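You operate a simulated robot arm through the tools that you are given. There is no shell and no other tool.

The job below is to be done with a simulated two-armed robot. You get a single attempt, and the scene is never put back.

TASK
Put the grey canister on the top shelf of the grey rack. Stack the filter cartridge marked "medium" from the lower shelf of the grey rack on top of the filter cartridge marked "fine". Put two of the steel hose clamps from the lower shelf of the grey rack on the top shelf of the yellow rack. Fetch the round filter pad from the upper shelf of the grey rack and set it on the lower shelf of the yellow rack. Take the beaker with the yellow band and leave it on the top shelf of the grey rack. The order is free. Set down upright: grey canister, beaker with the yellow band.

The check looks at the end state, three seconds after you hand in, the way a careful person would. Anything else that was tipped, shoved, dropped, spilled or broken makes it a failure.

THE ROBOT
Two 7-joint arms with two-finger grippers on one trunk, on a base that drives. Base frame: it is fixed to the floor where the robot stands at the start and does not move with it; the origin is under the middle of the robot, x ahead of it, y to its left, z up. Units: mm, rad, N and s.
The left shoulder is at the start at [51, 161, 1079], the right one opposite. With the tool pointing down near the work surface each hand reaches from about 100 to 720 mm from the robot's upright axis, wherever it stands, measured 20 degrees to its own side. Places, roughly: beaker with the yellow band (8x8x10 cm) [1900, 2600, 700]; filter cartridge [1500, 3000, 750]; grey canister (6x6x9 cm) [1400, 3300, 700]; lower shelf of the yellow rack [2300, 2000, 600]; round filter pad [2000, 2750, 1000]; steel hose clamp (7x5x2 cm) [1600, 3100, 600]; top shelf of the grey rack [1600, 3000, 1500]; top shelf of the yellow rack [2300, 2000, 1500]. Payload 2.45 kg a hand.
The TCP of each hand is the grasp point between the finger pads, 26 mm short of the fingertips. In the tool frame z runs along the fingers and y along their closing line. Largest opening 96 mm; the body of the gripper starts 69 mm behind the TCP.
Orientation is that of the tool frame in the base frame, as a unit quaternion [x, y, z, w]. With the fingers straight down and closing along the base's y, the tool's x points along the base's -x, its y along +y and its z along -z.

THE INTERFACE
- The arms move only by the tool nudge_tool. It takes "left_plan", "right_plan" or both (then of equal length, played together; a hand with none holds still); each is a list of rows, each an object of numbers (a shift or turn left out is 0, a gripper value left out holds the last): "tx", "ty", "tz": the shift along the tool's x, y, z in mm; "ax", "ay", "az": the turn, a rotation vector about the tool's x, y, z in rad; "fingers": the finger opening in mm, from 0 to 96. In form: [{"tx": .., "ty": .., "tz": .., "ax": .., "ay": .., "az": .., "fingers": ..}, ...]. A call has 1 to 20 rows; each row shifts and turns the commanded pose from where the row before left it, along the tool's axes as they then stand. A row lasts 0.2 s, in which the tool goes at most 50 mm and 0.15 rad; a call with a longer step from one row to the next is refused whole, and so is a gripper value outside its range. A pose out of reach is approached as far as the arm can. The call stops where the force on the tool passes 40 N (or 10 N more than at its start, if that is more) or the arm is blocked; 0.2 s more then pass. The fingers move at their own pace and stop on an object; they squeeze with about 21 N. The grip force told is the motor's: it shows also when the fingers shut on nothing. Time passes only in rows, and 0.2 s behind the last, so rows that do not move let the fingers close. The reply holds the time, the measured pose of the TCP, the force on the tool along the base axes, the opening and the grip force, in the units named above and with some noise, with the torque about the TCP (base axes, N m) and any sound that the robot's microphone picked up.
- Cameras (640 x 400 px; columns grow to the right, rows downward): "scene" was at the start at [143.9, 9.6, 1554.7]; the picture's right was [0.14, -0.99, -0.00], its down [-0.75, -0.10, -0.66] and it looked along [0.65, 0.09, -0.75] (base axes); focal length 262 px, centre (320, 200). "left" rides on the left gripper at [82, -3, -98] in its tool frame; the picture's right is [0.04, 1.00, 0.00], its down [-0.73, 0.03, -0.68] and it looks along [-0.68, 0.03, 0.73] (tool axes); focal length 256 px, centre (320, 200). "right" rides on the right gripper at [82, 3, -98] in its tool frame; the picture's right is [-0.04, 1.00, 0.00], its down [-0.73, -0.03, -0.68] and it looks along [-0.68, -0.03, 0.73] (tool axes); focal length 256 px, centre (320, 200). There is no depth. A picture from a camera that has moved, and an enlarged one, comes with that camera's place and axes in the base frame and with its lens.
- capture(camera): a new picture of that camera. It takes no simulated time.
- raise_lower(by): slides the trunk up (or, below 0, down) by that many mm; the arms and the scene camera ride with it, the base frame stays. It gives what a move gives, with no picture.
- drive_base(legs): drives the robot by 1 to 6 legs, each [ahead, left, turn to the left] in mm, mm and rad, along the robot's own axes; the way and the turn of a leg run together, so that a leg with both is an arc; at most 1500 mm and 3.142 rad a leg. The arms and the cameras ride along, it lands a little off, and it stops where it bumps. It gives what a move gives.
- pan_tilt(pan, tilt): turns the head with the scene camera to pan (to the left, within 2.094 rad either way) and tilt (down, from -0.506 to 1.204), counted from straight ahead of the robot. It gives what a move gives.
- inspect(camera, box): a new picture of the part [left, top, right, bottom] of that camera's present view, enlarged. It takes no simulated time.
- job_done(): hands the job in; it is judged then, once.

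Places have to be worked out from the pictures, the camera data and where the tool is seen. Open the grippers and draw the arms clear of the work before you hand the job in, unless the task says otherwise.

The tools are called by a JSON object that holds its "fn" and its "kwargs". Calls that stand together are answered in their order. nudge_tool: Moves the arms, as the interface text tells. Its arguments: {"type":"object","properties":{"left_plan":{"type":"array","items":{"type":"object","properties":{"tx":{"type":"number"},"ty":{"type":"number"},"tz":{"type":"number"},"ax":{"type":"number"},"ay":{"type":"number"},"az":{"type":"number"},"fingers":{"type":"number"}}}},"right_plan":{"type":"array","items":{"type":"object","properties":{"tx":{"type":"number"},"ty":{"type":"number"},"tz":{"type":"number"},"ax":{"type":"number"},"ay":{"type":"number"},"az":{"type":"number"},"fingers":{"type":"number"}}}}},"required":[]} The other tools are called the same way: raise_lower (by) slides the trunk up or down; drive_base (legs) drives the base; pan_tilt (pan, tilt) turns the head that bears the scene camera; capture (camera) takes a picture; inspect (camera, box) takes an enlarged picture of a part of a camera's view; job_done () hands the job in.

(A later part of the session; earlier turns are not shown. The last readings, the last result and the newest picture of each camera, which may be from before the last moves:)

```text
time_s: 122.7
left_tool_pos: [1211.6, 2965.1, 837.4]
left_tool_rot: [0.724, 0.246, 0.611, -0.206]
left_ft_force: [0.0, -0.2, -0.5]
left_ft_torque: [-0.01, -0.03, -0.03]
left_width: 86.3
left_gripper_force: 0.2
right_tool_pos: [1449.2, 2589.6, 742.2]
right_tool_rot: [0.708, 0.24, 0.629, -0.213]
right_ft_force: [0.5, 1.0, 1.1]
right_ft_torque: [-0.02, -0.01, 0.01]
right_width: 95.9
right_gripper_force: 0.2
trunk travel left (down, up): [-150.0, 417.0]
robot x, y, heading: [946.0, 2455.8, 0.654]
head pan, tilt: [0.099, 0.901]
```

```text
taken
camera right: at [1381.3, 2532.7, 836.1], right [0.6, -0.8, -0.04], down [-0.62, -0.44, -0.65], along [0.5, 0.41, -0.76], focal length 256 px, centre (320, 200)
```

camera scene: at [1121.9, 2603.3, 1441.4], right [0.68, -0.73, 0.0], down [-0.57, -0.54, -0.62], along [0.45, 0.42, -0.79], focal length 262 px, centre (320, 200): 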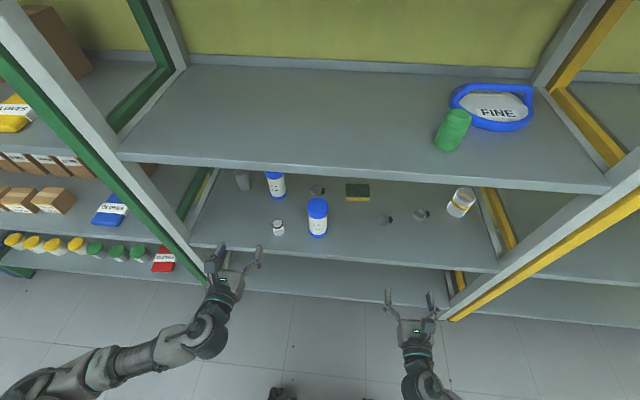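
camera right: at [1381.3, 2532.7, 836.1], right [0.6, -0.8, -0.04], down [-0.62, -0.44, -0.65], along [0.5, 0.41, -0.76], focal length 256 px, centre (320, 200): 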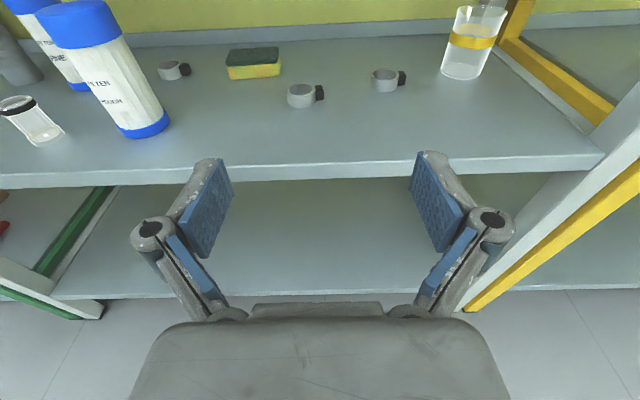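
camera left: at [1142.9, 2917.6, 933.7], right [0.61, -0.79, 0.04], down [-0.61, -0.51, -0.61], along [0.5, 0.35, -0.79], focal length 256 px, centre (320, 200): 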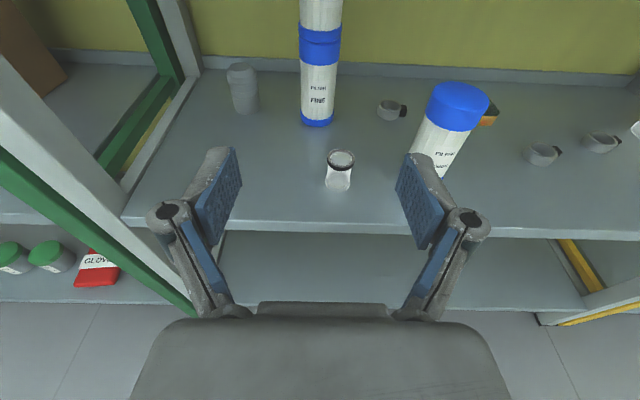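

The right hand is ready with its camera on top. Before going to the canister I must fold the left arm so it doesn't enter the green rack: I'll back off, point the left hand down, and pull it in.

{"fn": "drive_base", "kwargs": {"legs": [[-150, 0, 0]]}}

{"fn": "nudge_tool", "kwargs": {"left_plan": [{"ay": -0.14}, {"ay": -0.14}, {"ay": -0.14}, {"ay": -0.14}, {"ay": -0.14}, {"ay": -0.14}, {"ay": -0.14}, {"ay": -0.14}, {"ay": -0.14}, {"ay": -0.14}, {}]}}

{"fn": "nudge_tool", "kwargs": {"left_plan": [{"tx": -30}, {"tx": -30}, {"tx": -30}, {"tx": -30}, {"tx": -30}, {"tx": -30}, {"tx": -30}, {"tx": -30}, {}]}}

{"fn": "pan_tilt", "kwargs": {"pan": 0.0, "tilt": 1.2}}

{"fn": "capture", "kwargs": {"camera": "scene"}}

```text
time_s: 124.1
left_tool_pos: [1092.4, 2875.6, 837.2]
left_tool_rot: [0.724, 0.245, 0.611, -0.205]
left_ft_force: [0.1, -0.8, 0.1]
left_ft_torque: [-0.02, 0.0, -0.01]
left_width: 86.2
left_gripper_force: 0.1
right_tool_pos: [1331.7, 2498.9, 741.8]
right_tool_rot: [0.708, 0.24, 0.628, -0.214]
right_ft_force: [-0.3, -0.5, 0.0]
right_ft_torque: [0.01, 0.0, -0.01]
right_width: 96.0
right_gripper_force: 0.0
trunk travel left (down, up): [-150.0, 417.0]
robot x, y, heading: [825.0, 2367.7, 0.651]
head pan, tilt: [0.099, 0.901]
```

```text
time_s: 126.5
left_tool_pos: [1098.3, 2879.5, 837.5]
left_tool_rot: [0.947, 0.32, 0.001, 0.001]
left_ft_force: [-0.8, 0.7, 0.2]
left_ft_torque: [0.04, -0.01, -0.01]
left_width: 85.8
left_gripper_force: 0.0
left hand out of reach, approached as far as the arm can: row 1
right_tool_pos: [1331.4, 2498.6, 743.9]
right_tool_rot: [0.708, 0.238, 0.629, -0.213]
right_ft_force: [-0.8, 0.0, -0.4]
right_ft_torque: [-0.02, 0.02, 0.01]
right_width: 95.8
right_gripper_force: 0.0
trunk travel left (down, up): [-150.0, 417.0]
robot x, y, heading: [824.2, 2370.8, 0.65]
head pan, tilt: [0.099, 0.901]
```

```text
time_s: 128.5
left_tool_pos: [938.6, 2763.2, 849.5]
left_tool_rot: [0.947, 0.321, 0.0, 0.001]
left_ft_force: [-0.4, -0.2, -0.5]
left_ft_torque: [0.05, 0.03, -0.02]
left_width: 86.1
left_gripper_force: 0.1
left hand out of reach, approached as far as the arm can: row 7, 8
right_tool_pos: [1330.7, 2499.7, 743.5]
right_tool_rot: [0.708, 0.239, 0.629, -0.214]
right_ft_force: [-0.6, 0.5, -0.1]
right_ft_torque: [0.0, -0.01, -0.01]
right_width: 95.8
right_gripper_force: 0.0
trunk travel left (down, up): [-150.0, 417.0]
robot x, y, heading: [827.8, 2369.2, 0.652]
head pan, tilt: [0.099, 0.901]
```

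```text
time_s: 129.3
left_tool_pos: [939.9, 2763.3, 849.0]
left_tool_rot: [0.947, 0.321, 0.001, 0.002]
left_ft_force: [0.2, 0.8, 0.6]
left_ft_torque: [0.01, 0.02, 0.0]
left_width: 85.8
left_gripper_force: 0.2
right_tool_pos: [1331.5, 2500.1, 743.1]
right_tool_rot: [0.708, 0.238, 0.63, -0.213]
right_ft_force: [0.2, 0.3, 0.8]
right_ft_torque: [0.01, 0.01, -0.05]
right_width: 96.0
right_gripper_force: 0.0
trunk travel left (down, up): [-150.0, 417.0]
robot x, y, heading: [829.1, 2368.3, 0.648]
head pan, tilt: [0.0, 1.201]
```

```text
taken
camera scene: at [994.6, 2496.7, 1421.7], right [0.61, -0.79, 0.0], down [-0.74, -0.57, -0.36], along [0.29, 0.22, -0.93], focal length 262 px, centre (320, 200)
```

scene: 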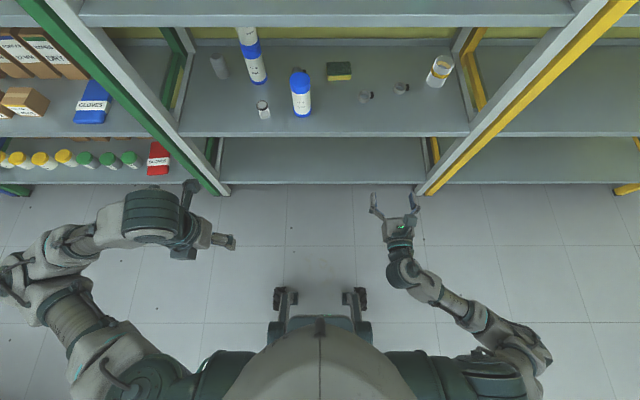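

The left arm can't be folded far enough to stay out of the green rack. But with the left hand held further outboard, its forearm comes in from behind rather than across the post, so I'll use the left hand for the canister after all. I'll unfold it to about 400 mm outboard and look at the posture.

{"fn": "nudge_tool", "kwargs": {"left_plan": [{"tx": 30, "ty": -20}, {"tx": 30, "ty": -20}, {"tx": 30, "ty": -20}, {"tx": 30, "ty": -20}, {"tx": 30, "ty": -20}, {"tx": 30, "ty": -20}, {"tx": 20, "ty": -20}, {}]}}

{"fn": "nudge_tool", "kwargs": {"left_plan": [{"ay": 0.14}, {"ay": 0.14}, {"ay": 0.14}, {"ay": 0.14}, {"ay": 0.14}, {"ay": 0.14}, {"ay": 0.14}, {"ay": 0.14}, {"ay": 0.14}, {"ay": 0.14}, {}]}}

{"fn": "capture", "kwargs": {"camera": "scene"}}

```text
time_s: 131.1
left_tool_pos: [1012.5, 2993.3, 849.2]
left_tool_rot: [0.947, 0.321, 0.003, 0.001]
left_ft_force: [-0.3, -0.1, 0.1]
left_ft_torque: [0.02, -0.03, 0.0]
left_width: 85.8
left_gripper_force: 0.1
right_tool_pos: [1330.7, 2499.3, 744.3]
right_tool_rot: [0.708, 0.24, 0.629, -0.214]
right_ft_force: [0.9, 0.7, 1.1]
right_ft_torque: [0.0, 0.0, -0.01]
right_width: 96.1
right_gripper_force: 0.1
trunk travel left (down, up): [-150.0, 417.0]
robot x, y, heading: [826.1, 2365.5, 0.652]
head pan, tilt: [0.0, 1.201]
```

```text
time_s: 133.5
left_tool_pos: [1012.8, 2992.6, 848.6]
left_tool_rot: [0.723, 0.246, 0.612, -0.206]
left_ft_force: [0.4, 0.5, 0.1]
left_ft_torque: [0.04, 0.01, 0.01]
left_width: 86.0
left_gripper_force: 0.0
right_tool_pos: [1330.8, 2499.5, 743.6]
right_tool_rot: [0.708, 0.239, 0.629, -0.213]
right_ft_force: [1.0, -0.1, 0.1]
right_ft_torque: [0.02, 0.02, -0.02]
right_width: 95.8
right_gripper_force: 0.0
trunk travel left (down, up): [-150.0, 417.0]
robot x, y, heading: [827.7, 2368.3, 0.654]
head pan, tilt: [0.0, 1.201]
```

```text
taken
camera scene: at [993.5, 2497.1, 1421.8], right [0.61, -0.8, 0.0], down [-0.74, -0.57, -0.36], along [0.29, 0.22, -0.93], focal length 262 px, centre (320, 200)
```

scene: 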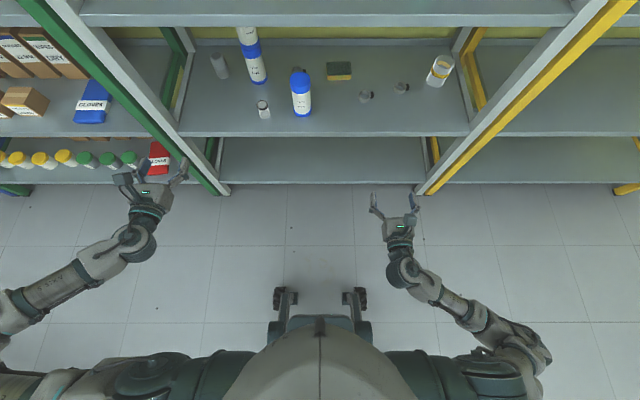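

The forearm now comes in at 45° from behind. A small extra yaw of +15° will keep it well clear of the post, with room beside the stack. I'll apply that and lower the hand to canister height.

{"fn": "nudge_tool", "kwargs": {"left_plan": [{"ax": 0.128, "az": -0.0224}, {"ax": 0.128, "az": -0.0224}, {"tx": -32.3, "tz": 5.6, "fingers": 80}, {"tx": -32.3, "tz": 5.6}, {"tx": -32.3, "tz": 5.6}, {"tx": -32.3, "tz": 5.6}, {"tx": -32.3, "tz": 5.6}, {}]}}

{"fn": "drive_base", "kwargs": {"legs": [[300, 0, 0]]}}

{"fn": "capture", "kwargs": {"camera": "left"}}

{"fn": "capture", "kwargs": {"camera": "scene"}}

```text
time_s: 135.3
left_tool_pos: [1012.4, 2994.0, 684.6]
left_tool_rot: [0.686, 0.337, 0.58, -0.282]
left_ft_force: [-1.0, 0.5, 0.4]
left_ft_torque: [-0.02, 0.03, -0.01]
left_width: 79.8
left_gripper_force: 0.1
right_tool_pos: [1329.8, 2499.7, 743.9]
right_tool_rot: [0.707, 0.239, 0.63, -0.214]
right_ft_force: [0.1, 0.3, 0.5]
right_ft_torque: [0.02, -0.02, -0.02]
right_width: 95.9
right_gripper_force: 0.1
trunk travel left (down, up): [-150.0, 417.0]
robot x, y, heading: [827.0, 2367.1, 0.65]
head pan, tilt: [0.0, 1.201]
```

```text
time_s: 137.3
left_tool_pos: [1248.3, 3172.7, 683.9]
left_tool_rot: [0.685, 0.338, 0.58, -0.283]
left_ft_force: [0.1, 0.1, -0.2]
left_ft_torque: [0.01, -0.01, -0.02]
left_width: 80.2
left_gripper_force: 0.0
right_tool_pos: [1566.4, 2679.7, 743.1]
right_tool_rot: [0.708, 0.239, 0.629, -0.213]
right_ft_force: [-0.1, 0.7, -0.5]
right_ft_torque: [0.0, -0.07, -0.01]
right_width: 96.0
right_gripper_force: 0.0
trunk travel left (down, up): [-150.0, 417.0]
robot x, y, heading: [1061.5, 2553.0, 0.655]
head pan, tilt: [0.0, 1.201]
```

```text
taken
camera left: at [1195.2, 3109.9, 780.3], right [0.79, -0.61, 0.04], down [-0.46, -0.65, -0.61], along [0.4, 0.46, -0.79], focal length 256 px, centre (320, 200)
```

left: 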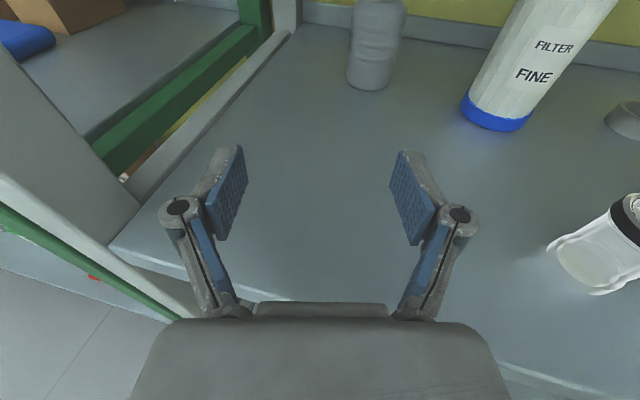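

```text
taken
camera scene: at [1230.4, 2677.2, 1421.5], right [0.61, -0.8, 0.0], down [-0.74, -0.57, -0.36], along [0.29, 0.22, -0.93], focal length 262 px, centre (320, 200)
```

scene: 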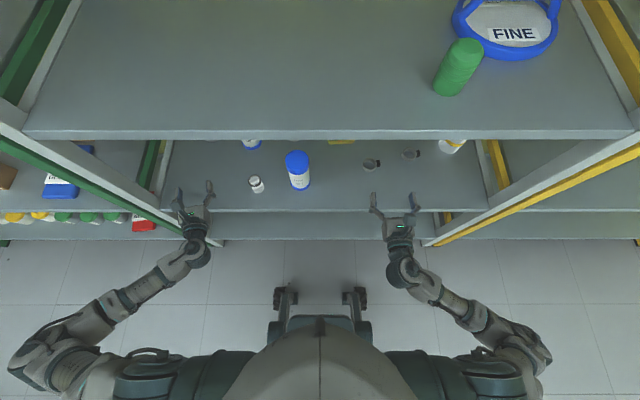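

The canister is about 229 ahead and 61 right of the tool, at (n 3157, l 1758). Driving 145 mm ahead leaves the hand just short of it.

{"fn": "drive_base", "kwargs": {"legs": [[145, 0, 0]]}}

{"fn": "capture", "kwargs": {"camera": "left"}}

{"fn": "capture", "kwargs": {"camera": "scene"}}

```text
time_s: 138.7
left_tool_pos: [1364.4, 3258.5, 683.8]
left_tool_rot: [0.686, 0.337, 0.581, -0.281]
left_ft_force: [-0.2, 0.7, -0.1]
left_ft_torque: [0.05, 0.01, -0.02]
left_width: 79.9
left_gripper_force: 0.0
right_tool_pos: [1680.7, 2764.1, 744.1]
right_tool_rot: [0.708, 0.237, 0.631, -0.211]
right_ft_force: [1.0, 0.1, -0.5]
right_ft_torque: [0.0, 0.01, 0.0]
right_width: 95.9
right_gripper_force: 0.2
trunk travel left (down, up): [-150.0, 417.0]
robot x, y, heading: [1177.4, 2634.5, 0.653]
head pan, tilt: [0.0, 1.201]
```

```text
taken
camera left: at [1310.8, 3196.0, 781.2], right [0.79, -0.61, 0.04], down [-0.46, -0.64, -0.61], along [0.4, 0.46, -0.79], focal length 256 px, centre (320, 200)
```

left: 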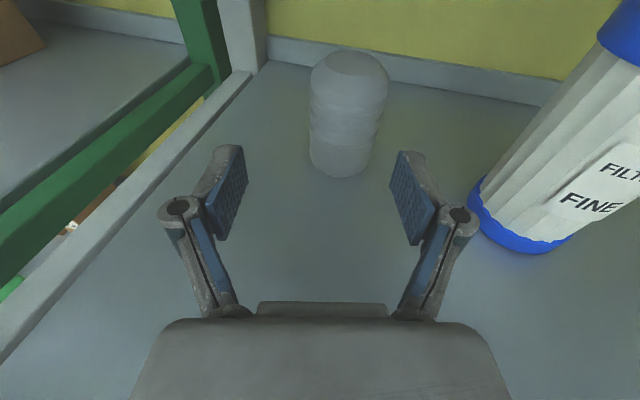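

```text
taken
camera scene: at [1345.9, 2764.5, 1421.4], right [0.6, -0.8, 0.0], down [-0.74, -0.56, -0.36], along [0.29, 0.22, -0.93], focal length 262 px, centre (320, 200)
```

scene: 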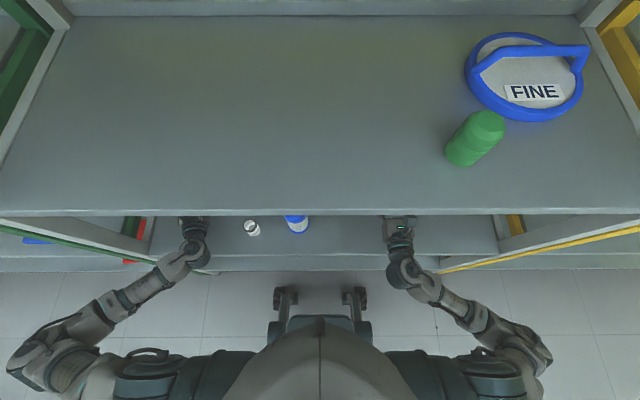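

The canister is 89 mm ahead and 20 mm right, with 28 mm clearance to the stack. I'll line up and advance onto it.

{"fn": "nudge_tool", "kwargs": {"left_plan": [{"ty": 20.5}, {"tz": 17.2, "tx": 2.9}, {"tz": 17.2, "tx": 2.9}, {"tz": 17.2, "tx": 2.9}, {"tz": 17.2, "tx": 2.9}, {"tz": 17.2, "tx": 2.9}, {}]}}

{"fn": "capture", "kwargs": {"camera": "left"}}

{"fn": "capture", "kwargs": {"camera": "scene"}}

```text
time_s: 140.3
left_tool_pos: [1431.0, 3313.9, 686.5]
left_tool_rot: [0.685, 0.336, 0.582, -0.282]
left_ft_force: [-0.6, 0.2, -0.1]
left_ft_torque: [0.02, 0.01, 0.04]
left_width: 79.7
left_gripper_force: 0.0
right_tool_pos: [1679.5, 2762.5, 746.8]
right_tool_rot: [0.706, 0.237, 0.632, -0.213]
right_ft_force: [-0.1, -0.1, 0.1]
right_ft_torque: [0.0, 0.02, 0.0]
right_width: 96.1
right_gripper_force: 0.1
trunk travel left (down, up): [-150.0, 417.0]
robot x, y, heading: [1176.8, 2636.1, 0.649]
head pan, tilt: [0.0, 1.201]
```

```text
taken
camera left: at [1378.1, 3250.2, 783.5], right [0.79, -0.61, 0.04], down [-0.46, -0.64, -0.61], along [0.4, 0.46, -0.79], focal length 256 px, centre (320, 200)
```

left: 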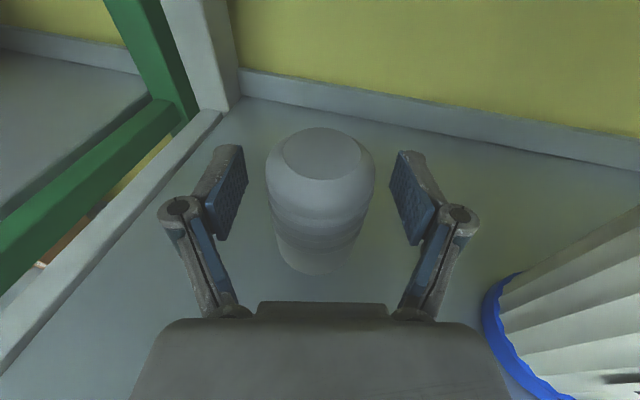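

```text
taken
camera scene: at [1345.1, 2763.4, 1421.7], right [0.6, -0.8, 0.0], down [-0.74, -0.56, -0.36], along [0.29, 0.22, -0.93], focal length 262 px, centre (320, 200)
```

scene: 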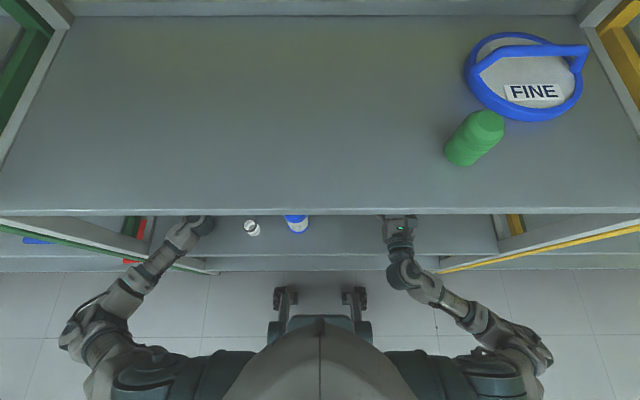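

The canister is centred between the fingers. I'll close on it.

{"fn": "nudge_tool", "kwargs": {"left_plan": [{"fingers": 25}, {}, {}, {}]}}

```text
time_s: 141.3
left_tool_pos: [1432.1, 3313.9, 687.7]
left_tool_rot: [0.684, 0.336, 0.582, -0.282]
left_ft_force: [0.3, 0.2, 0.3]
left_ft_torque: [0.06, 0.01, 0.02]
left_width: 51.5
left_gripper_force: 20.6
right_tool_pos: [1678.9, 2763.2, 745.7]
right_tool_rot: [0.707, 0.238, 0.631, -0.213]
right_ft_force: [0.1, 0.3, 0.1]
right_ft_torque: [0.01, 0.01, 0.01]
right_width: 96.2
right_gripper_force: 0.1
trunk travel left (down, up): [-150.0, 417.0]
robot x, y, heading: [1177.3, 2636.5, 0.646]
head pan, tilt: [0.0, 1.201]
```

Gripped at 51.5 mm. I'll lift it 50 mm and check the grip.

{"fn": "nudge_tool", "kwargs": {"left_plan": [{"tx": 9.9, "tz": -1.7}, {"tx": 9.9, "tz": -1.7}, {"tx": 9.9, "tz": -1.7}, {"tx": 9.9, "tz": -1.7}, {"tx": 9.9, "tz": -1.7}, {}]}}

{"fn": "capture", "kwargs": {"camera": "left"}}

```text
time_s: 142.7
left_tool_pos: [1432.2, 3312.1, 737.6]
left_tool_rot: [0.684, 0.337, 0.582, -0.283]
left_ft_force: [-0.1, -0.1, 0.4]
left_ft_torque: [-0.01, -0.02, -0.01]
left_width: 51.7
left_gripper_force: 20.6
right_tool_pos: [1678.4, 2763.6, 746.3]
right_tool_rot: [0.708, 0.237, 0.631, -0.212]
right_ft_force: [-0.2, 0.7, 0.7]
right_ft_torque: [0.01, 0.0, 0.04]
right_width: 95.8
right_gripper_force: 0.1
trunk travel left (down, up): [-150.0, 417.0]
robot x, y, heading: [1176.4, 2637.5, 0.65]
head pan, tilt: [0.0, 1.201]
```

```text
taken
camera left: at [1378.1, 3249.8, 833.5], right [0.79, -0.61, 0.05], down [-0.46, -0.64, -0.61], along [0.4, 0.46, -0.79], focal length 256 px, centre (320, 200)
```

left: 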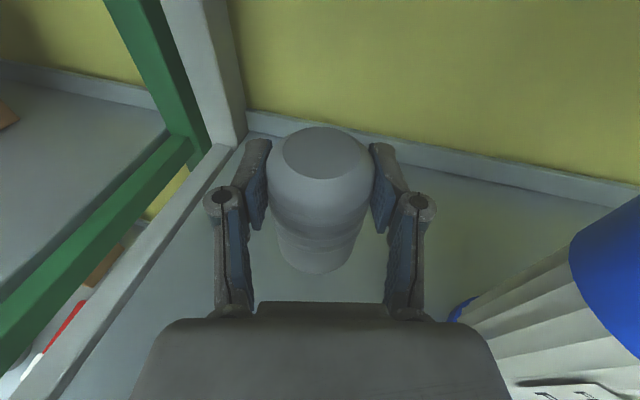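

The canister is held securely. I'll back straight out of the rack with it.

{"fn": "drive_base", "kwargs": {"legs": [[-420, 0, 0.004]]}}

{"fn": "raise_lower", "kwargs": {"by": 417}}

{"fn": "pan_tilt", "kwargs": {"pan": 0.0, "tilt": 0.7}}

{"fn": "capture", "kwargs": {"camera": "scene"}}

```text
time_s: 145.2
left_tool_pos: [1098.9, 3060.0, 738.3]
left_tool_rot: [0.685, 0.335, 0.583, -0.281]
left_ft_force: [-0.4, 0.3, -0.9]
left_ft_torque: [0.01, -0.03, -0.03]
left_width: 51.9
left_gripper_force: 21.4
right_tool_pos: [1344.3, 2507.9, 747.1]
right_tool_rot: [0.707, 0.236, 0.632, -0.212]
right_ft_force: [-0.2, -1.0, 0.2]
right_ft_torque: [-0.01, 0.02, 0.04]
right_width: 95.9
right_gripper_force: 0.1
trunk travel left (down, up): [-150.0, 417.0]
robot x, y, heading: [840.9, 2385.8, 0.639]
head pan, tilt: [0.0, 1.201]
```

```text
refused: 417 is not a number from -400 to 400
```

```text
time_s: 146.2
left_tool_pos: [1098.5, 3057.9, 739.5]
left_tool_rot: [0.684, 0.335, 0.584, -0.281]
left_ft_force: [-0.1, -0.8, -0.6]
left_ft_torque: [0.02, -0.03, 0.0]
left_width: 51.5
left_gripper_force: 20.7
right_tool_pos: [1343.0, 2508.4, 748.4]
right_tool_rot: [0.706, 0.236, 0.633, -0.212]
right_ft_force: [0.6, -0.4, 0.6]
right_ft_torque: [0.04, -0.02, -0.04]
right_width: 95.8
right_gripper_force: 0.1
trunk travel left (down, up): [-150.0, 417.0]
robot x, y, heading: [840.1, 2382.8, 0.644]
head pan, tilt: [0.0, 0.7]
```

```text
taken
camera scene: at [1034.5, 2528.2, 1457.4], right [0.6, -0.8, 0.0], down [-0.52, -0.39, -0.76], along [0.61, 0.46, -0.65], focal length 262 px, centre (320, 200)
```

scene: 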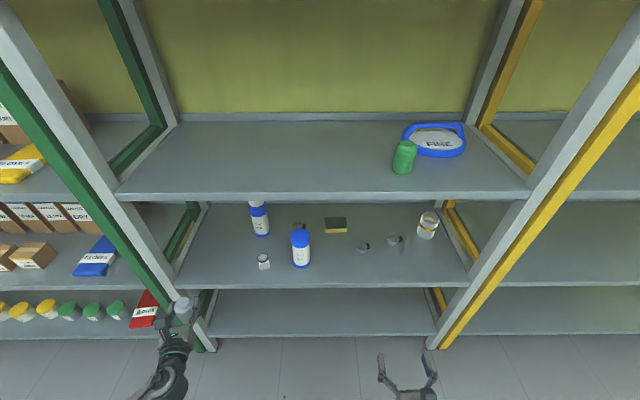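

I'll raise the trunk by 400, the largest single step.

{"fn": "raise_lower", "kwargs": {"by": 400}}

{"fn": "pan_tilt", "kwargs": {"pan": 0.0, "tilt": 0.6}}

{"fn": "capture", "kwargs": {"camera": "scene"}}

```text
time_s: 150.0
left_tool_pos: [1098.3, 3058.1, 1139.4]
left_tool_rot: [0.684, 0.335, 0.584, -0.281]
left_ft_force: [0.4, 0.5, -1.4]
left_ft_torque: [0.01, 0.0, -0.01]
left_width: 51.8
left_gripper_force: 21.1
right_tool_pos: [1344.4, 2508.4, 1149.7]
right_tool_rot: [0.707, 0.236, 0.633, -0.212]
right_ft_force: [0.0, 0.0, -0.5]
right_ft_torque: [0.01, 0.0, 0.01]
right_width: 95.8
right_gripper_force: 0.1
trunk travel left (down, up): [-550.0, 17.0]
robot x, y, heading: [840.5, 2386.8, 0.649]
head pan, tilt: [0.0, 0.7]
```

```text
time_s: 150.7
left_tool_pos: [1098.4, 3058.4, 1139.5]
left_tool_rot: [0.684, 0.335, 0.584, -0.281]
left_ft_force: [0.9, 1.2, -1.7]
left_ft_torque: [-0.03, -0.01, 0.04]
left_width: 51.7
left_gripper_force: 20.6
right_tool_pos: [1343.2, 2507.7, 1147.2]
right_tool_rot: [0.707, 0.235, 0.633, -0.211]
right_ft_force: [0.0, 0.4, -0.2]
right_ft_torque: [-0.01, 0.03, -0.03]
right_width: 96.0
right_gripper_force: 0.1
trunk travel left (down, up): [-550.0, 17.0]
robot x, y, heading: [838.9, 2382.4, 0.641]
head pan, tilt: [0.0, 0.6]
```

```text
taken
camera scene: at [900.3, 2427.8, 1876.8], right [0.6, -0.8, 0.0], down [-0.45, -0.34, -0.82], along [0.66, 0.49, -0.57], focal length 262 px, centre (320, 200)
```

scene: 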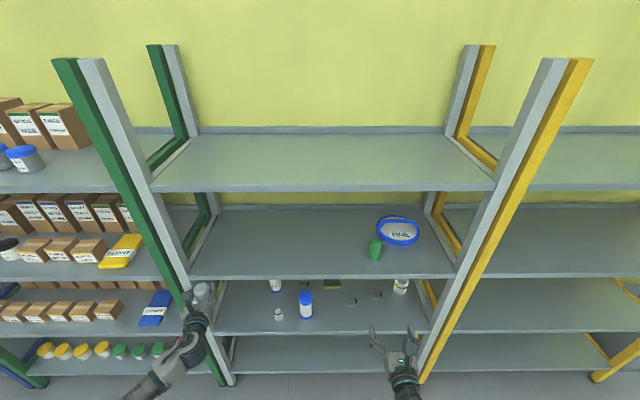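

The top shelf is empty, with its surface at z≈1463. I'll raise the left hand in front of the rack while pulling it back a little, in two stages.

{"fn": "nudge_tool", "kwargs": {"left_plan": [{"tx": 24.7, "ty": 3.5, "tz": -11.4}, {"tx": 24.7, "ty": 3.5, "tz": -11.4}, {"tx": 24.7, "ty": 3.5, "tz": -11.4}, {"tx": 24.7, "ty": 3.5, "tz": -11.4}, {"tx": 24.7, "ty": 3.5, "tz": -11.4}, {"tx": 24.7, "ty": 3.5, "tz": -11.4}, {"tx": 24.7, "ty": 3.5, "tz": -11.4}, {"tx": 24.7, "ty": 3.5, "tz": -11.4}, {}]}}

{"fn": "nudge_tool", "kwargs": {"left_plan": [{"tx": 24.7, "ty": 3.5, "tz": -11.4}, {"tx": 24.7, "ty": 3.5, "tz": -11.4}, {"tx": 24.7, "ty": 3.5, "tz": -11.4}, {"tx": 24.7, "ty": 3.5, "tz": -11.4}, {"tx": 24.7, "ty": 3.5, "tz": -11.4}, {"tx": 24.7, "ty": 3.5, "tz": -11.4}, {"tx": 24.7, "ty": 3.5, "tz": -11.4}, {"tx": 24.7, "ty": 3.5, "tz": -11.4}, {}]}}

{"fn": "capture", "kwargs": {"camera": "scene"}}

```text
time_s: 152.7
left_tool_pos: [1083.5, 2995.8, 1349.6]
left_tool_rot: [0.685, 0.334, 0.584, -0.28]
left_ft_force: [1.0, -0.3, -0.2]
left_ft_torque: [0.01, -0.01, 0.02]
left_width: 51.6
left_gripper_force: 21.1
right_tool_pos: [1343.2, 2506.3, 1147.0]
right_tool_rot: [0.706, 0.236, 0.633, -0.212]
right_ft_force: [0.0, 0.2, -0.3]
right_ft_torque: [-0.01, 0.0, -0.01]
right_width: 96.1
right_gripper_force: 0.0
trunk travel left (down, up): [-550.0, 17.0]
robot x, y, heading: [844.5, 2381.9, 0.643]
head pan, tilt: [0.0, 0.6]
```

```text
time_s: 154.7
left_tool_pos: [1071.0, 2935.0, 1560.0]
left_tool_rot: [0.685, 0.335, 0.583, -0.281]
left_ft_force: [0.1, 0.2, -0.4]
left_ft_torque: [0.01, 0.03, 0.01]
left_width: 51.8
left_gripper_force: 21.0
right_tool_pos: [1345.1, 2507.1, 1148.5]
right_tool_rot: [0.707, 0.235, 0.633, -0.212]
right_ft_force: [0.0, 0.6, -0.1]
right_ft_torque: [-0.02, -0.01, 0.0]
right_width: 96.0
right_gripper_force: 0.0
trunk travel left (down, up): [-550.0, 17.0]
robot x, y, heading: [843.8, 2383.0, 0.645]
head pan, tilt: [0.0, 0.6]
```

```text
taken
camera scene: at [901.2, 2426.8, 1876.8], right [0.6, -0.8, 0.0], down [-0.45, -0.34, -0.82], along [0.66, 0.49, -0.57], focal length 262 px, centre (320, 200)
```

scene: 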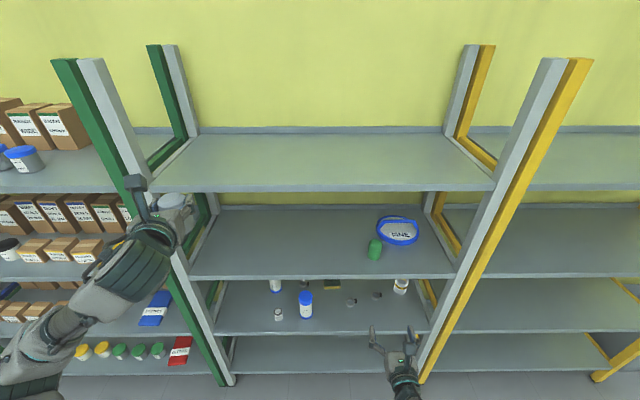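

The hand holds the canister at z 1560 with its base about 33 mm above shelf level. I'll shift 180 mm right, straighten, and drive in 330 mm.

{"fn": "drive_base", "kwargs": {"legs": [[0, -180, 0.009], [200, 0, 0]]}}

{"fn": "drive_base", "kwargs": {"legs": [[130, 0, 0]]}}

{"fn": "capture", "kwargs": {"camera": "scene"}}

{"fn": "capture", "kwargs": {"camera": "left"}}

```text
time_s: 157.3
left_tool_pos: [1326.5, 2908.1, 1564.4]
left_tool_rot: [0.68, 0.337, 0.584, -0.289]
left_ft_force: [0.3, -0.5, 0.2]
left_ft_torque: [-0.05, 0.02, 0.04]
left_width: 51.7
left_gripper_force: 21.1
right_tool_pos: [1608.8, 2486.8, 1150.2]
right_tool_rot: [0.705, 0.239, 0.632, -0.217]
right_ft_force: [-0.1, -0.9, 0.0]
right_ft_torque: [0.02, 0.01, 0.02]
right_width: 95.9
right_gripper_force: 0.0
trunk travel left (down, up): [-550.0, 17.0]
robot x, y, heading: [1109.0, 2363.5, 0.657]
head pan, tilt: [0.0, 0.6]
```

```text
time_s: 158.6
left_tool_pos: [1472.8, 2920.4, 1578.6]
left_tool_rot: [0.682, 0.319, 0.583, -0.304]
left_ft_force: [3.1, -2.8, -1.0]
left_ft_torque: [0.0, 0.05, 0.26]
left_width: 51.8
left_gripper_force: 20.5
right_tool_pos: [1742.5, 2517.7, 1140.0]
right_tool_rot: [0.707, 0.226, 0.628, -0.231]
right_ft_force: [0.6, -0.5, -0.2]
right_ft_torque: [-0.05, 0.01, 0.08]
right_width: 95.9
right_gripper_force: 0.1
trunk travel left (down, up): [-550.0, 17.0]
robot x, y, heading: [1214.8, 2437.1, 0.654]
head pan, tilt: [0.0, 0.6]
```

```text
taken
camera scene: at [1309.4, 2415.9, 1875.6], right [0.61, -0.79, -0.04], down [-0.47, -0.32, -0.83], along [0.64, 0.52, -0.56], focal length 262 px, centre (320, 200)
```

scene: 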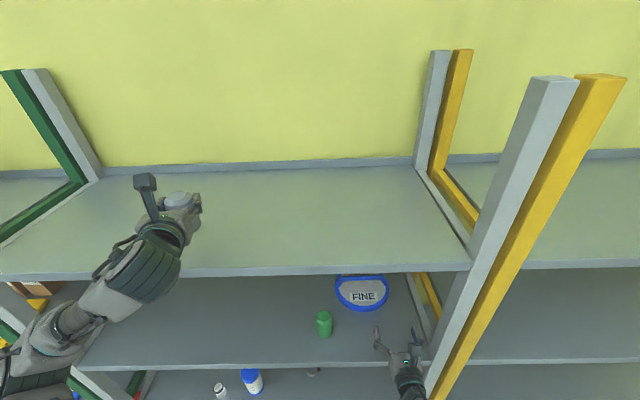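

```text
taken
camera left: at [1421.5, 2851.1, 1672.6], right [0.79, -0.61, 0.0], down [-0.47, -0.61, -0.64], along [0.38, 0.51, -0.77], focal length 256 px, centre (320, 200)
```

left: 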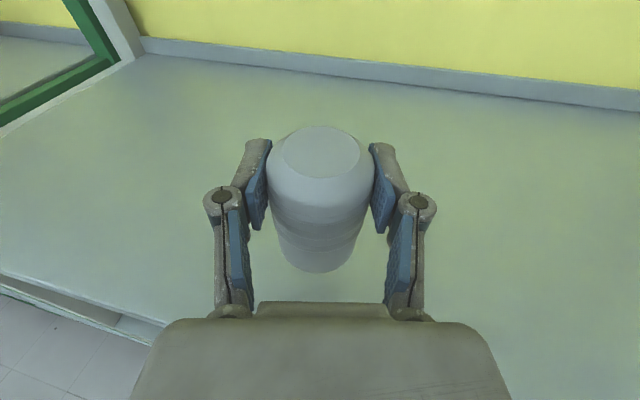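

The robot body looks rolled by about 2° and the hands shifted sideways. I'll take readings at rest to see whether this is swaying or a contact.

{"fn": "nudge_tool", "kwargs": {"left_plan": [{}, {}]}}

{"fn": "nudge_tool", "kwargs": {"left_plan": [{}, {}, {}]}}

{"fn": "capture", "kwargs": {"camera": "scene"}}

```text
time_s: 159.2
left_tool_pos: [1429.4, 2979.3, 1566.6]
left_tool_rot: [0.679, 0.336, 0.585, -0.289]
left_ft_force: [-0.4, 0.8, -1.4]
left_ft_torque: [0.02, -0.01, -0.03]
left_width: 52.0
left_gripper_force: 21.0
right_tool_pos: [1713.0, 2561.1, 1151.3]
right_tool_rot: [0.704, 0.243, 0.632, -0.215]
right_ft_force: [0.1, 0.3, 0.0]
right_ft_torque: [0.0, -0.01, -0.02]
right_width: 96.0
right_gripper_force: 0.2
trunk travel left (down, up): [-550.0, 17.0]
robot x, y, heading: [1218.1, 2435.4, 0.659]
head pan, tilt: [0.0, 0.6]
```

```text
time_s: 160.2
left_tool_pos: [1436.7, 2971.7, 1568.4]
left_tool_rot: [0.68, 0.332, 0.584, -0.293]
left_ft_force: [0.6, -0.9, -0.5]
left_ft_torque: [-0.08, 0.04, 0.1]
left_width: 51.5
left_gripper_force: 21.4
right_tool_pos: [1716.2, 2558.1, 1149.6]
right_tool_rot: [0.705, 0.238, 0.63, -0.221]
right_ft_force: [-0.2, 0.2, -0.4]
right_ft_torque: [0.02, -0.03, 0.04]
right_width: 95.9
right_gripper_force: 0.2
trunk travel left (down, up): [-550.0, 17.0]
robot x, y, heading: [1212.7, 2440.7, 0.655]
head pan, tilt: [0.0, 0.6]
stopped in row 3 (left hand): the arm was blocked; the commanded pose is now the measured one
```

```text
taken
camera scene: at [1253.2, 2509.3, 1876.5], right [0.61, -0.79, 0.01], down [-0.44, -0.36, -0.82], along [0.66, 0.5, -0.57], focal length 262 px, centre (320, 200)
```

scene: 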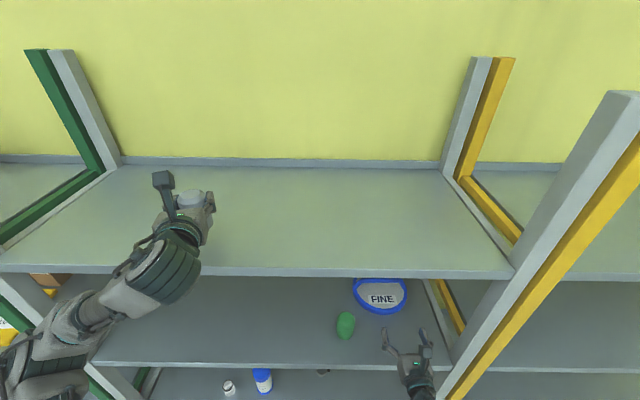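

{"fn": "nudge_tool", "kwargs": {"left_plan": [{}, {}, {}, {}, {}, {}, {}, {}]}}

{"fn": "nudge_tool", "kwargs": {"left_plan": [{}, {}]}}

{"fn": "capture", "kwargs": {"camera": "scene"}}

{"fn": "capture", "kwargs": {"camera": "left"}}

```text
time_s: 162.2
left_tool_pos: [1453.1, 2946.3, 1576.8]
left_tool_rot: [0.68, 0.325, 0.583, -0.302]
left_ft_force: [1.5, -0.7, -0.8]
left_ft_torque: [0.0, 0.04, 0.1]
left_width: 51.8
left_gripper_force: 20.9
right_tool_pos: [1727.1, 2539.0, 1145.6]
right_tool_rot: [0.707, 0.231, 0.628, -0.229]
right_ft_force: [0.5, -0.3, -0.4]
right_ft_torque: [0.01, -0.01, 0.08]
right_width: 95.8
right_gripper_force: 0.1
trunk travel left (down, up): [-550.0, 17.0]
robot x, y, heading: [1206.4, 2446.2, 0.654]
head pan, tilt: [0.0, 0.6]
stopped in row 8 (left hand): the arm was blocked; the commanded pose is now the measured one
```

```text
time_s: 163.0
left_tool_pos: [1415.0, 2991.2, 1567.0]
left_tool_rot: [0.677, 0.339, 0.583, -0.294]
left_ft_force: [-0.1, 1.6, -0.3]
left_ft_torque: [0.02, 0.0, -0.04]
left_width: 51.6
left_gripper_force: 20.9
right_tool_pos: [1697.4, 2574.8, 1153.7]
right_tool_rot: [0.702, 0.238, 0.632, -0.225]
right_ft_force: [-1.1, 0.6, 0.4]
right_ft_torque: [0.03, 0.03, -0.01]
right_width: 96.1
right_gripper_force: 0.1
trunk travel left (down, up): [-550.0, 17.0]
robot x, y, heading: [1201.7, 2452.9, 0.657]
head pan, tilt: [0.0, 0.6]
stopped in row 2 (left hand): the arm was blocked; the commanded pose is now the measured one
```

```text
taken
camera scene: at [1234.7, 2529.8, 1876.3], right [0.61, -0.79, 0.02], down [-0.44, -0.36, -0.82], along [0.66, 0.5, -0.57], focal length 262 px, centre (320, 200)
```

scene: 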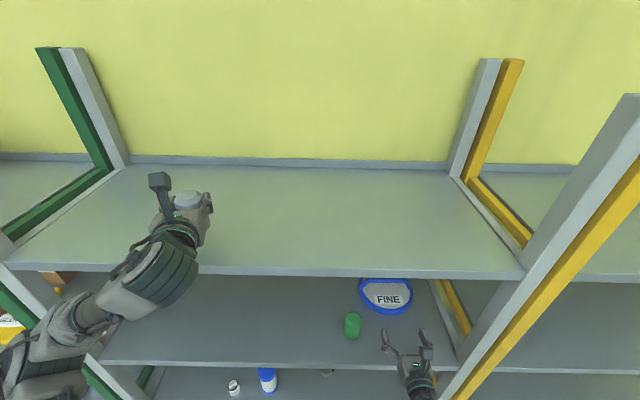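

```text
taken
camera left: at [1361.8, 2924.6, 1662.2], right [0.8, -0.59, 0.04], down [-0.44, -0.64, -0.63], along [0.39, 0.49, -0.78], focal length 256 px, centre (320, 200)
```

left: 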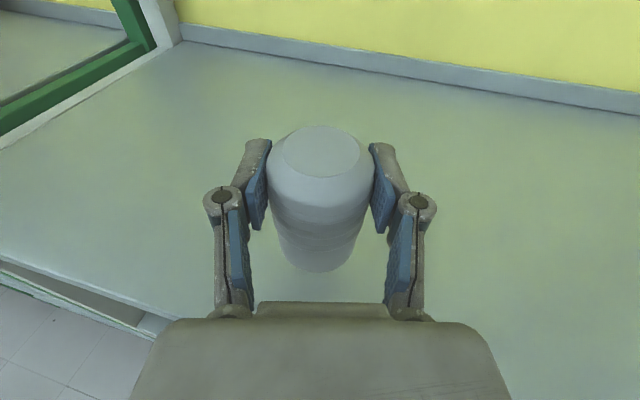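

The arm reports being blocked and the base creeps left: the left elbow must be pressing on the left front post. I'll back away immediately.

{"fn": "drive_base", "kwargs": {"legs": [[-160, 0, 0]]}}

{"fn": "nudge_tool", "kwargs": {"left_plan": [{}, {}, {}, {}]}}

{"fn": "pan_tilt", "kwargs": {"pan": 0.5, "tilt": 0.8}}

{"fn": "capture", "kwargs": {"camera": "scene"}}

```text
time_s: 164.4
left_tool_pos: [1321.2, 2855.7, 1575.0]
left_tool_rot: [0.68, 0.33, 0.58, -0.304]
left_ft_force: [0.5, -0.8, -0.5]
left_ft_torque: [0.03, 0.01, 0.05]
left_width: 51.6
left_gripper_force: 21.1
right_tool_pos: [1595.9, 2446.1, 1145.7]
right_tool_rot: [0.707, 0.23, 0.628, -0.232]
right_ft_force: [1.2, -0.2, -0.1]
right_ft_torque: [0.0, -0.01, 0.03]
right_width: 96.0
right_gripper_force: 0.0
trunk travel left (down, up): [-550.0, 17.0]
robot x, y, heading: [1076.1, 2351.7, 0.662]
head pan, tilt: [0.0, 0.6]
```

```text
time_s: 165.4
left_tool_pos: [1302.5, 2862.9, 1575.7]
left_tool_rot: [0.677, 0.332, 0.585, -0.299]
left_ft_force: [0.2, -1.0, -0.1]
left_ft_torque: [-0.06, 0.03, 0.05]
left_width: 51.6
left_gripper_force: 21.1
right_tool_pos: [1582.6, 2452.4, 1152.2]
right_tool_rot: [0.703, 0.233, 0.632, -0.228]
right_ft_force: [0.4, -0.2, 0.9]
right_ft_torque: [0.02, 0.03, 0.07]
right_width: 96.0
right_gripper_force: 0.0
trunk travel left (down, up): [-550.0, 17.0]
robot x, y, heading: [1078.1, 2348.3, 0.66]
head pan, tilt: [0.0, 0.6]
```

```text
time_s: 166.4
left_tool_pos: [1309.0, 2857.0, 1576.8]
left_tool_rot: [0.679, 0.33, 0.584, -0.299]
left_ft_force: [-0.3, -0.9, -0.6]
left_ft_torque: [0.01, 0.04, 0.01]
left_width: 51.5
left_gripper_force: 20.9
right_tool_pos: [1587.5, 2447.8, 1149.8]
right_tool_rot: [0.705, 0.232, 0.63, -0.229]
right_ft_force: [0.2, -0.4, 0.2]
right_ft_torque: [-0.01, -0.04, 0.04]
right_width: 95.9
right_gripper_force: 0.1
trunk travel left (down, up): [-550.0, 17.0]
robot x, y, heading: [1077.7, 2344.7, 0.663]
head pan, tilt: [0.499, 0.799]
```

```text
taken
camera scene: at [1124.5, 2379.1, 1860.4], right [0.92, -0.4, -0.02], down [-0.3, -0.64, -0.7], along [0.27, 0.65, -0.71], focal length 262 px, centre (320, 200)
```

scene: 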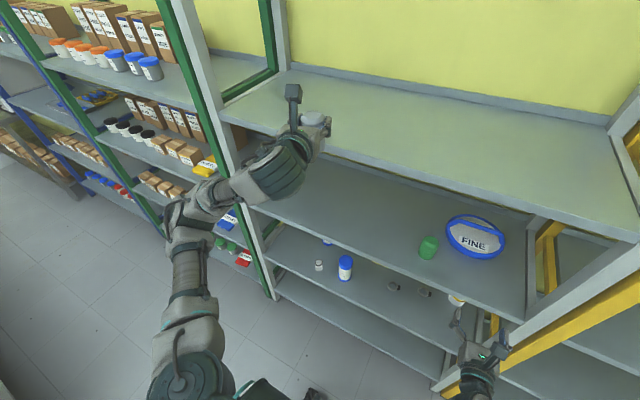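

Backed off, the robot stays put. To keep the elbow inside the post, I'll bring the left hand closer to the robot's centreline in free space, wait, and check for any remaining tilt.

{"fn": "nudge_tool", "kwargs": {"left_plan": [{"ty": 15.5, "tz": -3.9}, {"ty": 15.5, "tz": -3.9}, {"ty": 15.5, "tz": -3.9}, {"ty": 15.5, "tz": -3.9}, {"ty": 15.5, "tz": -3.9}, {"ty": 15.5, "tz": -3.9}, {"ty": 15.5, "tz": -3.9}, {"ty": 15.5, "tz": -3.9}, {"ty": 15.5, "tz": -3.9}, {"ty": 15.5, "tz": -3.9}, {}, {}]}}

{"fn": "pan_tilt", "kwargs": {"pan": 0.4, "tilt": 0.95}}

{"fn": "capture", "kwargs": {"camera": "scene"}}

```text
time_s: 169.0
left_tool_pos: [1398.9, 2746.4, 1576.7]
left_tool_rot: [0.677, 0.335, 0.584, -0.297]
left_ft_force: [0.9, -0.6, -0.9]
left_ft_torque: [0.0, 0.01, 0.04]
left_width: 51.7
left_gripper_force: 21.0
right_tool_pos: [1580.1, 2457.8, 1152.0]
right_tool_rot: [0.703, 0.236, 0.632, -0.225]
right_ft_force: [0.9, -0.5, -0.1]
right_ft_torque: [0.0, -0.03, 0.01]
right_width: 96.0
right_gripper_force: 0.1
trunk travel left (down, up): [-550.0, 17.0]
robot x, y, heading: [1079.4, 2349.0, 0.662]
head pan, tilt: [0.499, 0.799]
```

```text
time_s: 169.7
left_tool_pos: [1367.4, 2788.9, 1572.9]
left_tool_rot: [0.675, 0.345, 0.586, -0.287]
left_ft_force: [-0.9, -0.3, -1.1]
left_ft_torque: [-0.07, 0.04, 0.0]
left_width: 51.5
left_gripper_force: 21.1
right_tool_pos: [1556.3, 2489.6, 1159.3]
right_tool_rot: [0.7, 0.243, 0.634, -0.218]
right_ft_force: [-0.4, -0.3, 0.4]
right_ft_torque: [-0.02, 0.02, -0.02]
right_width: 96.1
right_gripper_force: 0.1
trunk travel left (down, up): [-550.0, 17.0]
robot x, y, heading: [1075.5, 2353.2, 0.657]
head pan, tilt: [0.4, 0.949]
```

```text
taken
camera scene: at [1072.2, 2440.7, 1847.4], right [0.87, -0.49, 0.02], down [-0.39, -0.72, -0.57], along [0.29, 0.49, -0.82], focal length 262 px, centre (320, 200)
```

scene: 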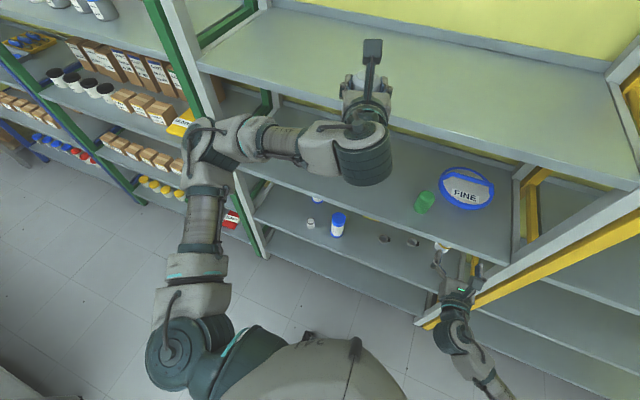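

The tall posture makes the robot sway slowly from side to side. I'll wait for it to settle before continuing.

{"fn": "nudge_tool", "kwargs": {"left_plan": [{}, {}, {}, {}, {}, {}, {}, {}, {}, {}, {}, {}, {}, {}, {}, {}, {}, {}, {}, {}]}}

{"fn": "nudge_tool", "kwargs": {"left_plan": [{}, {}]}}

{"fn": "nudge_tool", "kwargs": {"left_plan": [{}, {}]}}

{"fn": "nudge_tool", "kwargs": {"left_plan": [{}, {}]}}

```text
time_s: 173.9
left_tool_pos: [1405.7, 2737.4, 1577.6]
left_tool_rot: [0.678, 0.332, 0.584, -0.299]
left_ft_force: [0.4, -0.8, -0.8]
left_ft_torque: [-0.01, 0.02, 0.08]
left_width: 51.5
left_gripper_force: 21.1
right_tool_pos: [1584.9, 2451.4, 1150.9]
right_tool_rot: [0.704, 0.235, 0.63, -0.226]
right_ft_force: [-0.3, -0.6, 0.2]
right_ft_torque: [0.02, -0.02, 0.04]
right_width: 95.9
right_gripper_force: 0.0
trunk travel left (down, up): [-550.0, 17.0]
robot x, y, heading: [1078.9, 2342.4, 0.659]
head pan, tilt: [0.4, 0.949]
```

```text
time_s: 174.7
left_tool_pos: [1362.0, 2789.9, 1572.1]
left_tool_rot: [0.674, 0.346, 0.586, -0.288]
left_ft_force: [-0.4, 0.1, -0.8]
left_ft_torque: [-0.03, 0.02, -0.01]
left_width: 51.7
left_gripper_force: 21.3
right_tool_pos: [1550.9, 2492.4, 1160.3]
right_tool_rot: [0.699, 0.243, 0.635, -0.222]
right_ft_force: [0.3, 0.2, -0.6]
right_ft_torque: [-0.01, -0.05, -0.05]
right_width: 95.8
right_gripper_force: 0.1
trunk travel left (down, up): [-550.0, 17.0]
robot x, y, heading: [1074.7, 2357.6, 0.658]
head pan, tilt: [0.4, 0.949]
stopped in row 2 (left hand): the arm was blocked; the commanded pose is now the measured one
```

```text
time_s: 175.3
left_tool_pos: [1379.5, 2768.3, 1575.9]
left_tool_rot: [0.675, 0.339, 0.586, -0.294]
left_ft_force: [0.1, -0.6, -1.0]
left_ft_torque: [-0.02, 0.0, 0.01]
left_width: 51.6
left_gripper_force: 20.8
right_tool_pos: [1562.0, 2476.8, 1156.6]
right_tool_rot: [0.701, 0.238, 0.633, -0.228]
right_ft_force: [0.1, 0.5, 0.5]
right_ft_torque: [0.01, 0.0, -0.01]
right_width: 96.0
right_gripper_force: 0.0
trunk travel left (down, up): [-550.0, 17.0]
robot x, y, heading: [1069.2, 2354.0, 0.658]
head pan, tilt: [0.4, 0.949]
```

```text
time_s: 176.1
left_tool_pos: [1410.9, 2722.6, 1580.0]
left_tool_rot: [0.677, 0.328, 0.585, -0.304]
left_ft_force: [1.7, -2.0, -2.0]
left_ft_torque: [0.01, 0.02, 0.07]
left_width: 51.7
left_gripper_force: 21.1
right_tool_pos: [1586.8, 2441.0, 1150.8]
right_tool_rot: [0.703, 0.231, 0.632, -0.232]
right_ft_force: [1.2, -1.3, -0.4]
right_ft_torque: [0.04, -0.02, 0.11]
right_width: 95.9
right_gripper_force: 0.1
trunk travel left (down, up): [-550.0, 17.0]
robot x, y, heading: [1077.3, 2348.7, 0.656]
head pan, tilt: [0.4, 0.949]
stopped in row 2 (left hand): the arm was blocked; the commanded pose is now the measured one
```

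The rocking is not damping out with the trunk this high; it started with the sideways drive. I'll lower the trunk to let it settle, and from now on do sideways driving only with the trunk low.

{"fn": "raise_lower", "kwargs": {"by": -300}}

{"fn": "nudge_tool", "kwargs": {"left_plan": [{}, {}, {}, {}, {}, {}, {}, {}, {}, {}]}}

{"fn": "nudge_tool", "kwargs": {"left_plan": [{}, {}]}}

{"fn": "nudge_tool", "kwargs": {"left_plan": [{}, {}]}}

```text
time_s: 179.1
left_tool_pos: [1375.0, 2768.0, 1277.8]
left_tool_rot: [0.673, 0.342, 0.586, -0.293]
left_ft_force: [-0.3, 0.3, -0.9]
left_ft_torque: [-0.03, 0.0, -0.05]
left_width: 51.5
left_gripper_force: 21.2
right_tool_pos: [1560.7, 2475.6, 859.0]
right_tool_rot: [0.699, 0.24, 0.635, -0.225]
right_ft_force: [-0.8, 1.0, 0.6]
right_ft_torque: [-0.03, 0.05, -0.04]
right_width: 96.1
right_gripper_force: 0.0
trunk travel left (down, up): [-250.0, 317.0]
robot x, y, heading: [1075.4, 2356.0, 0.66]
head pan, tilt: [0.4, 0.949]
```

```text
time_s: 181.3
left_tool_pos: [1403.8, 2731.5, 1280.4]
left_tool_rot: [0.677, 0.33, 0.585, -0.301]
left_ft_force: [0.3, -1.1, -0.3]
left_ft_torque: [0.01, 0.0, 0.07]
left_width: 51.6
left_gripper_force: 20.5
right_tool_pos: [1581.4, 2448.4, 853.0]
right_tool_rot: [0.702, 0.233, 0.632, -0.23]
right_ft_force: [-0.1, 0.2, -0.8]
right_ft_torque: [0.01, 0.0, 0.02]
right_width: 95.9
right_gripper_force: 0.0
trunk travel left (down, up): [-250.0, 317.0]
robot x, y, heading: [1077.4, 2351.5, 0.655]
head pan, tilt: [0.4, 0.949]
```

```text
time_s: 181.9
left_tool_pos: [1380.9, 2760.7, 1276.5]
left_tool_rot: [0.675, 0.34, 0.585, -0.294]
left_ft_force: [0.2, 0.8, -1.3]
left_ft_torque: [-0.03, -0.01, -0.04]
left_width: 51.6
left_gripper_force: 20.6
right_tool_pos: [1565.0, 2469.5, 858.0]
right_tool_rot: [0.701, 0.239, 0.633, -0.225]
right_ft_force: [0.0, -0.1, -0.5]
right_ft_torque: [0.01, -0.05, 0.0]
right_width: 95.8
right_gripper_force: 0.1
trunk travel left (down, up): [-250.0, 317.0]
robot x, y, heading: [1076.4, 2351.8, 0.658]
head pan, tilt: [0.4, 0.949]
```

```text
time_s: 182.5
left_tool_pos: [1380.2, 2760.6, 1276.4]
left_tool_rot: [0.675, 0.339, 0.586, -0.293]
left_ft_force: [-1.1, 0.6, -0.5]
left_ft_torque: [-0.01, 0.01, -0.05]
left_width: 51.7
left_gripper_force: 21.2
right_tool_pos: [1564.7, 2470.6, 856.7]
right_tool_rot: [0.701, 0.238, 0.634, -0.225]
right_ft_force: [-0.4, 0.6, 1.1]
right_ft_torque: [0.0, 0.02, -0.02]
right_width: 96.0
right_gripper_force: 0.1
trunk travel left (down, up): [-250.0, 317.0]
robot x, y, heading: [1074.2, 2352.2, 0.659]
head pan, tilt: [0.4, 0.949]
```

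{"fn": "nudge_tool", "kwargs": {"left_plan": [{"ay": -0.026}, {}, {}, {}, {}, {}, {}, {}, {}, {}, {}, {}]}}

{"fn": "nudge_tool", "kwargs": {"left_plan": [{}, {}, {}]}}

{"fn": "pan_tilt", "kwargs": {"pan": 0.2, "tilt": 0.9}}

{"fn": "capture", "kwargs": {"camera": "scene"}}

```text
time_s: 185.1
left_tool_pos: [1381.8, 2760.3, 1278.3]
left_tool_rot: [0.682, 0.343, 0.576, -0.291]
left_ft_force: [-0.4, 0.6, 0.3]
left_ft_torque: [0.0, -0.02, -0.04]
left_width: 51.8
left_gripper_force: 20.9
right_tool_pos: [1567.1, 2469.2, 858.7]
right_tool_rot: [0.701, 0.237, 0.634, -0.226]
right_ft_force: [0.8, 1.9, 0.5]
right_ft_torque: [0.01, 0.08, -0.07]
right_width: 96.0
right_gripper_force: 0.0
trunk travel left (down, up): [-250.0, 317.0]
robot x, y, heading: [1073.8, 2351.1, 0.662]
head pan, tilt: [0.4, 0.949]
```

```text
time_s: 185.9
left_tool_pos: [1385.2, 2754.5, 1277.3]
left_tool_rot: [0.682, 0.342, 0.577, -0.292]
left_ft_force: [-0.1, -0.2, -1.9]
left_ft_torque: [-0.04, -0.03, -0.07]
left_width: 51.7
left_gripper_force: 20.3
right_tool_pos: [1569.0, 2465.0, 856.6]
right_tool_rot: [0.702, 0.237, 0.633, -0.227]
right_ft_force: [0.3, -0.4, 1.2]
right_ft_torque: [-0.06, -0.05, -0.01]
right_width: 95.9
right_gripper_force: 0.0
trunk travel left (down, up): [-250.0, 317.0]
robot x, y, heading: [1075.5, 2353.5, 0.659]
head pan, tilt: [0.4, 0.949]
```

```text
time_s: 186.6
left_tool_pos: [1391.4, 2747.0, 1279.8]
left_tool_rot: [0.683, 0.338, 0.577, -0.293]
left_ft_force: [0.5, -0.8, -1.8]
left_ft_torque: [0.0, -0.03, -0.01]
left_width: 51.9
left_gripper_force: 20.9
right_tool_pos: [1572.1, 2459.8, 854.6]
right_tool_rot: [0.702, 0.236, 0.632, -0.229]
right_ft_force: [-0.6, 0.2, 0.2]
right_ft_torque: [0.03, 0.0, -0.04]
right_width: 96.1
right_gripper_force: 0.1
trunk travel left (down, up): [-250.0, 317.0]
robot x, y, heading: [1075.4, 2351.3, 0.66]
head pan, tilt: [0.201, 0.901]
```

```text
taken
camera scene: at [1181.0, 2441.7, 1551.0], right [0.76, -0.65, -0.01], down [-0.51, -0.59, -0.62], along [0.4, 0.47, -0.79], focal length 262 px, centre (320, 200)
```

scene: 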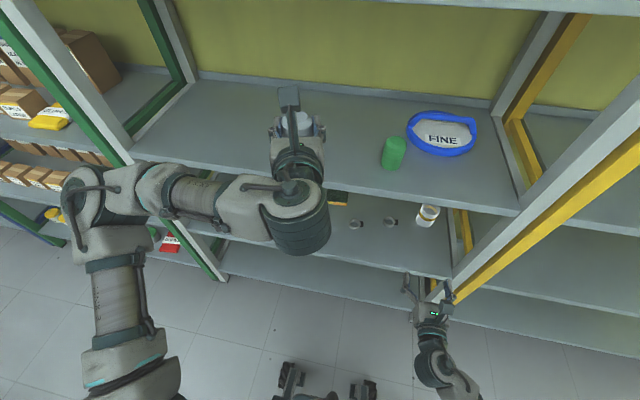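

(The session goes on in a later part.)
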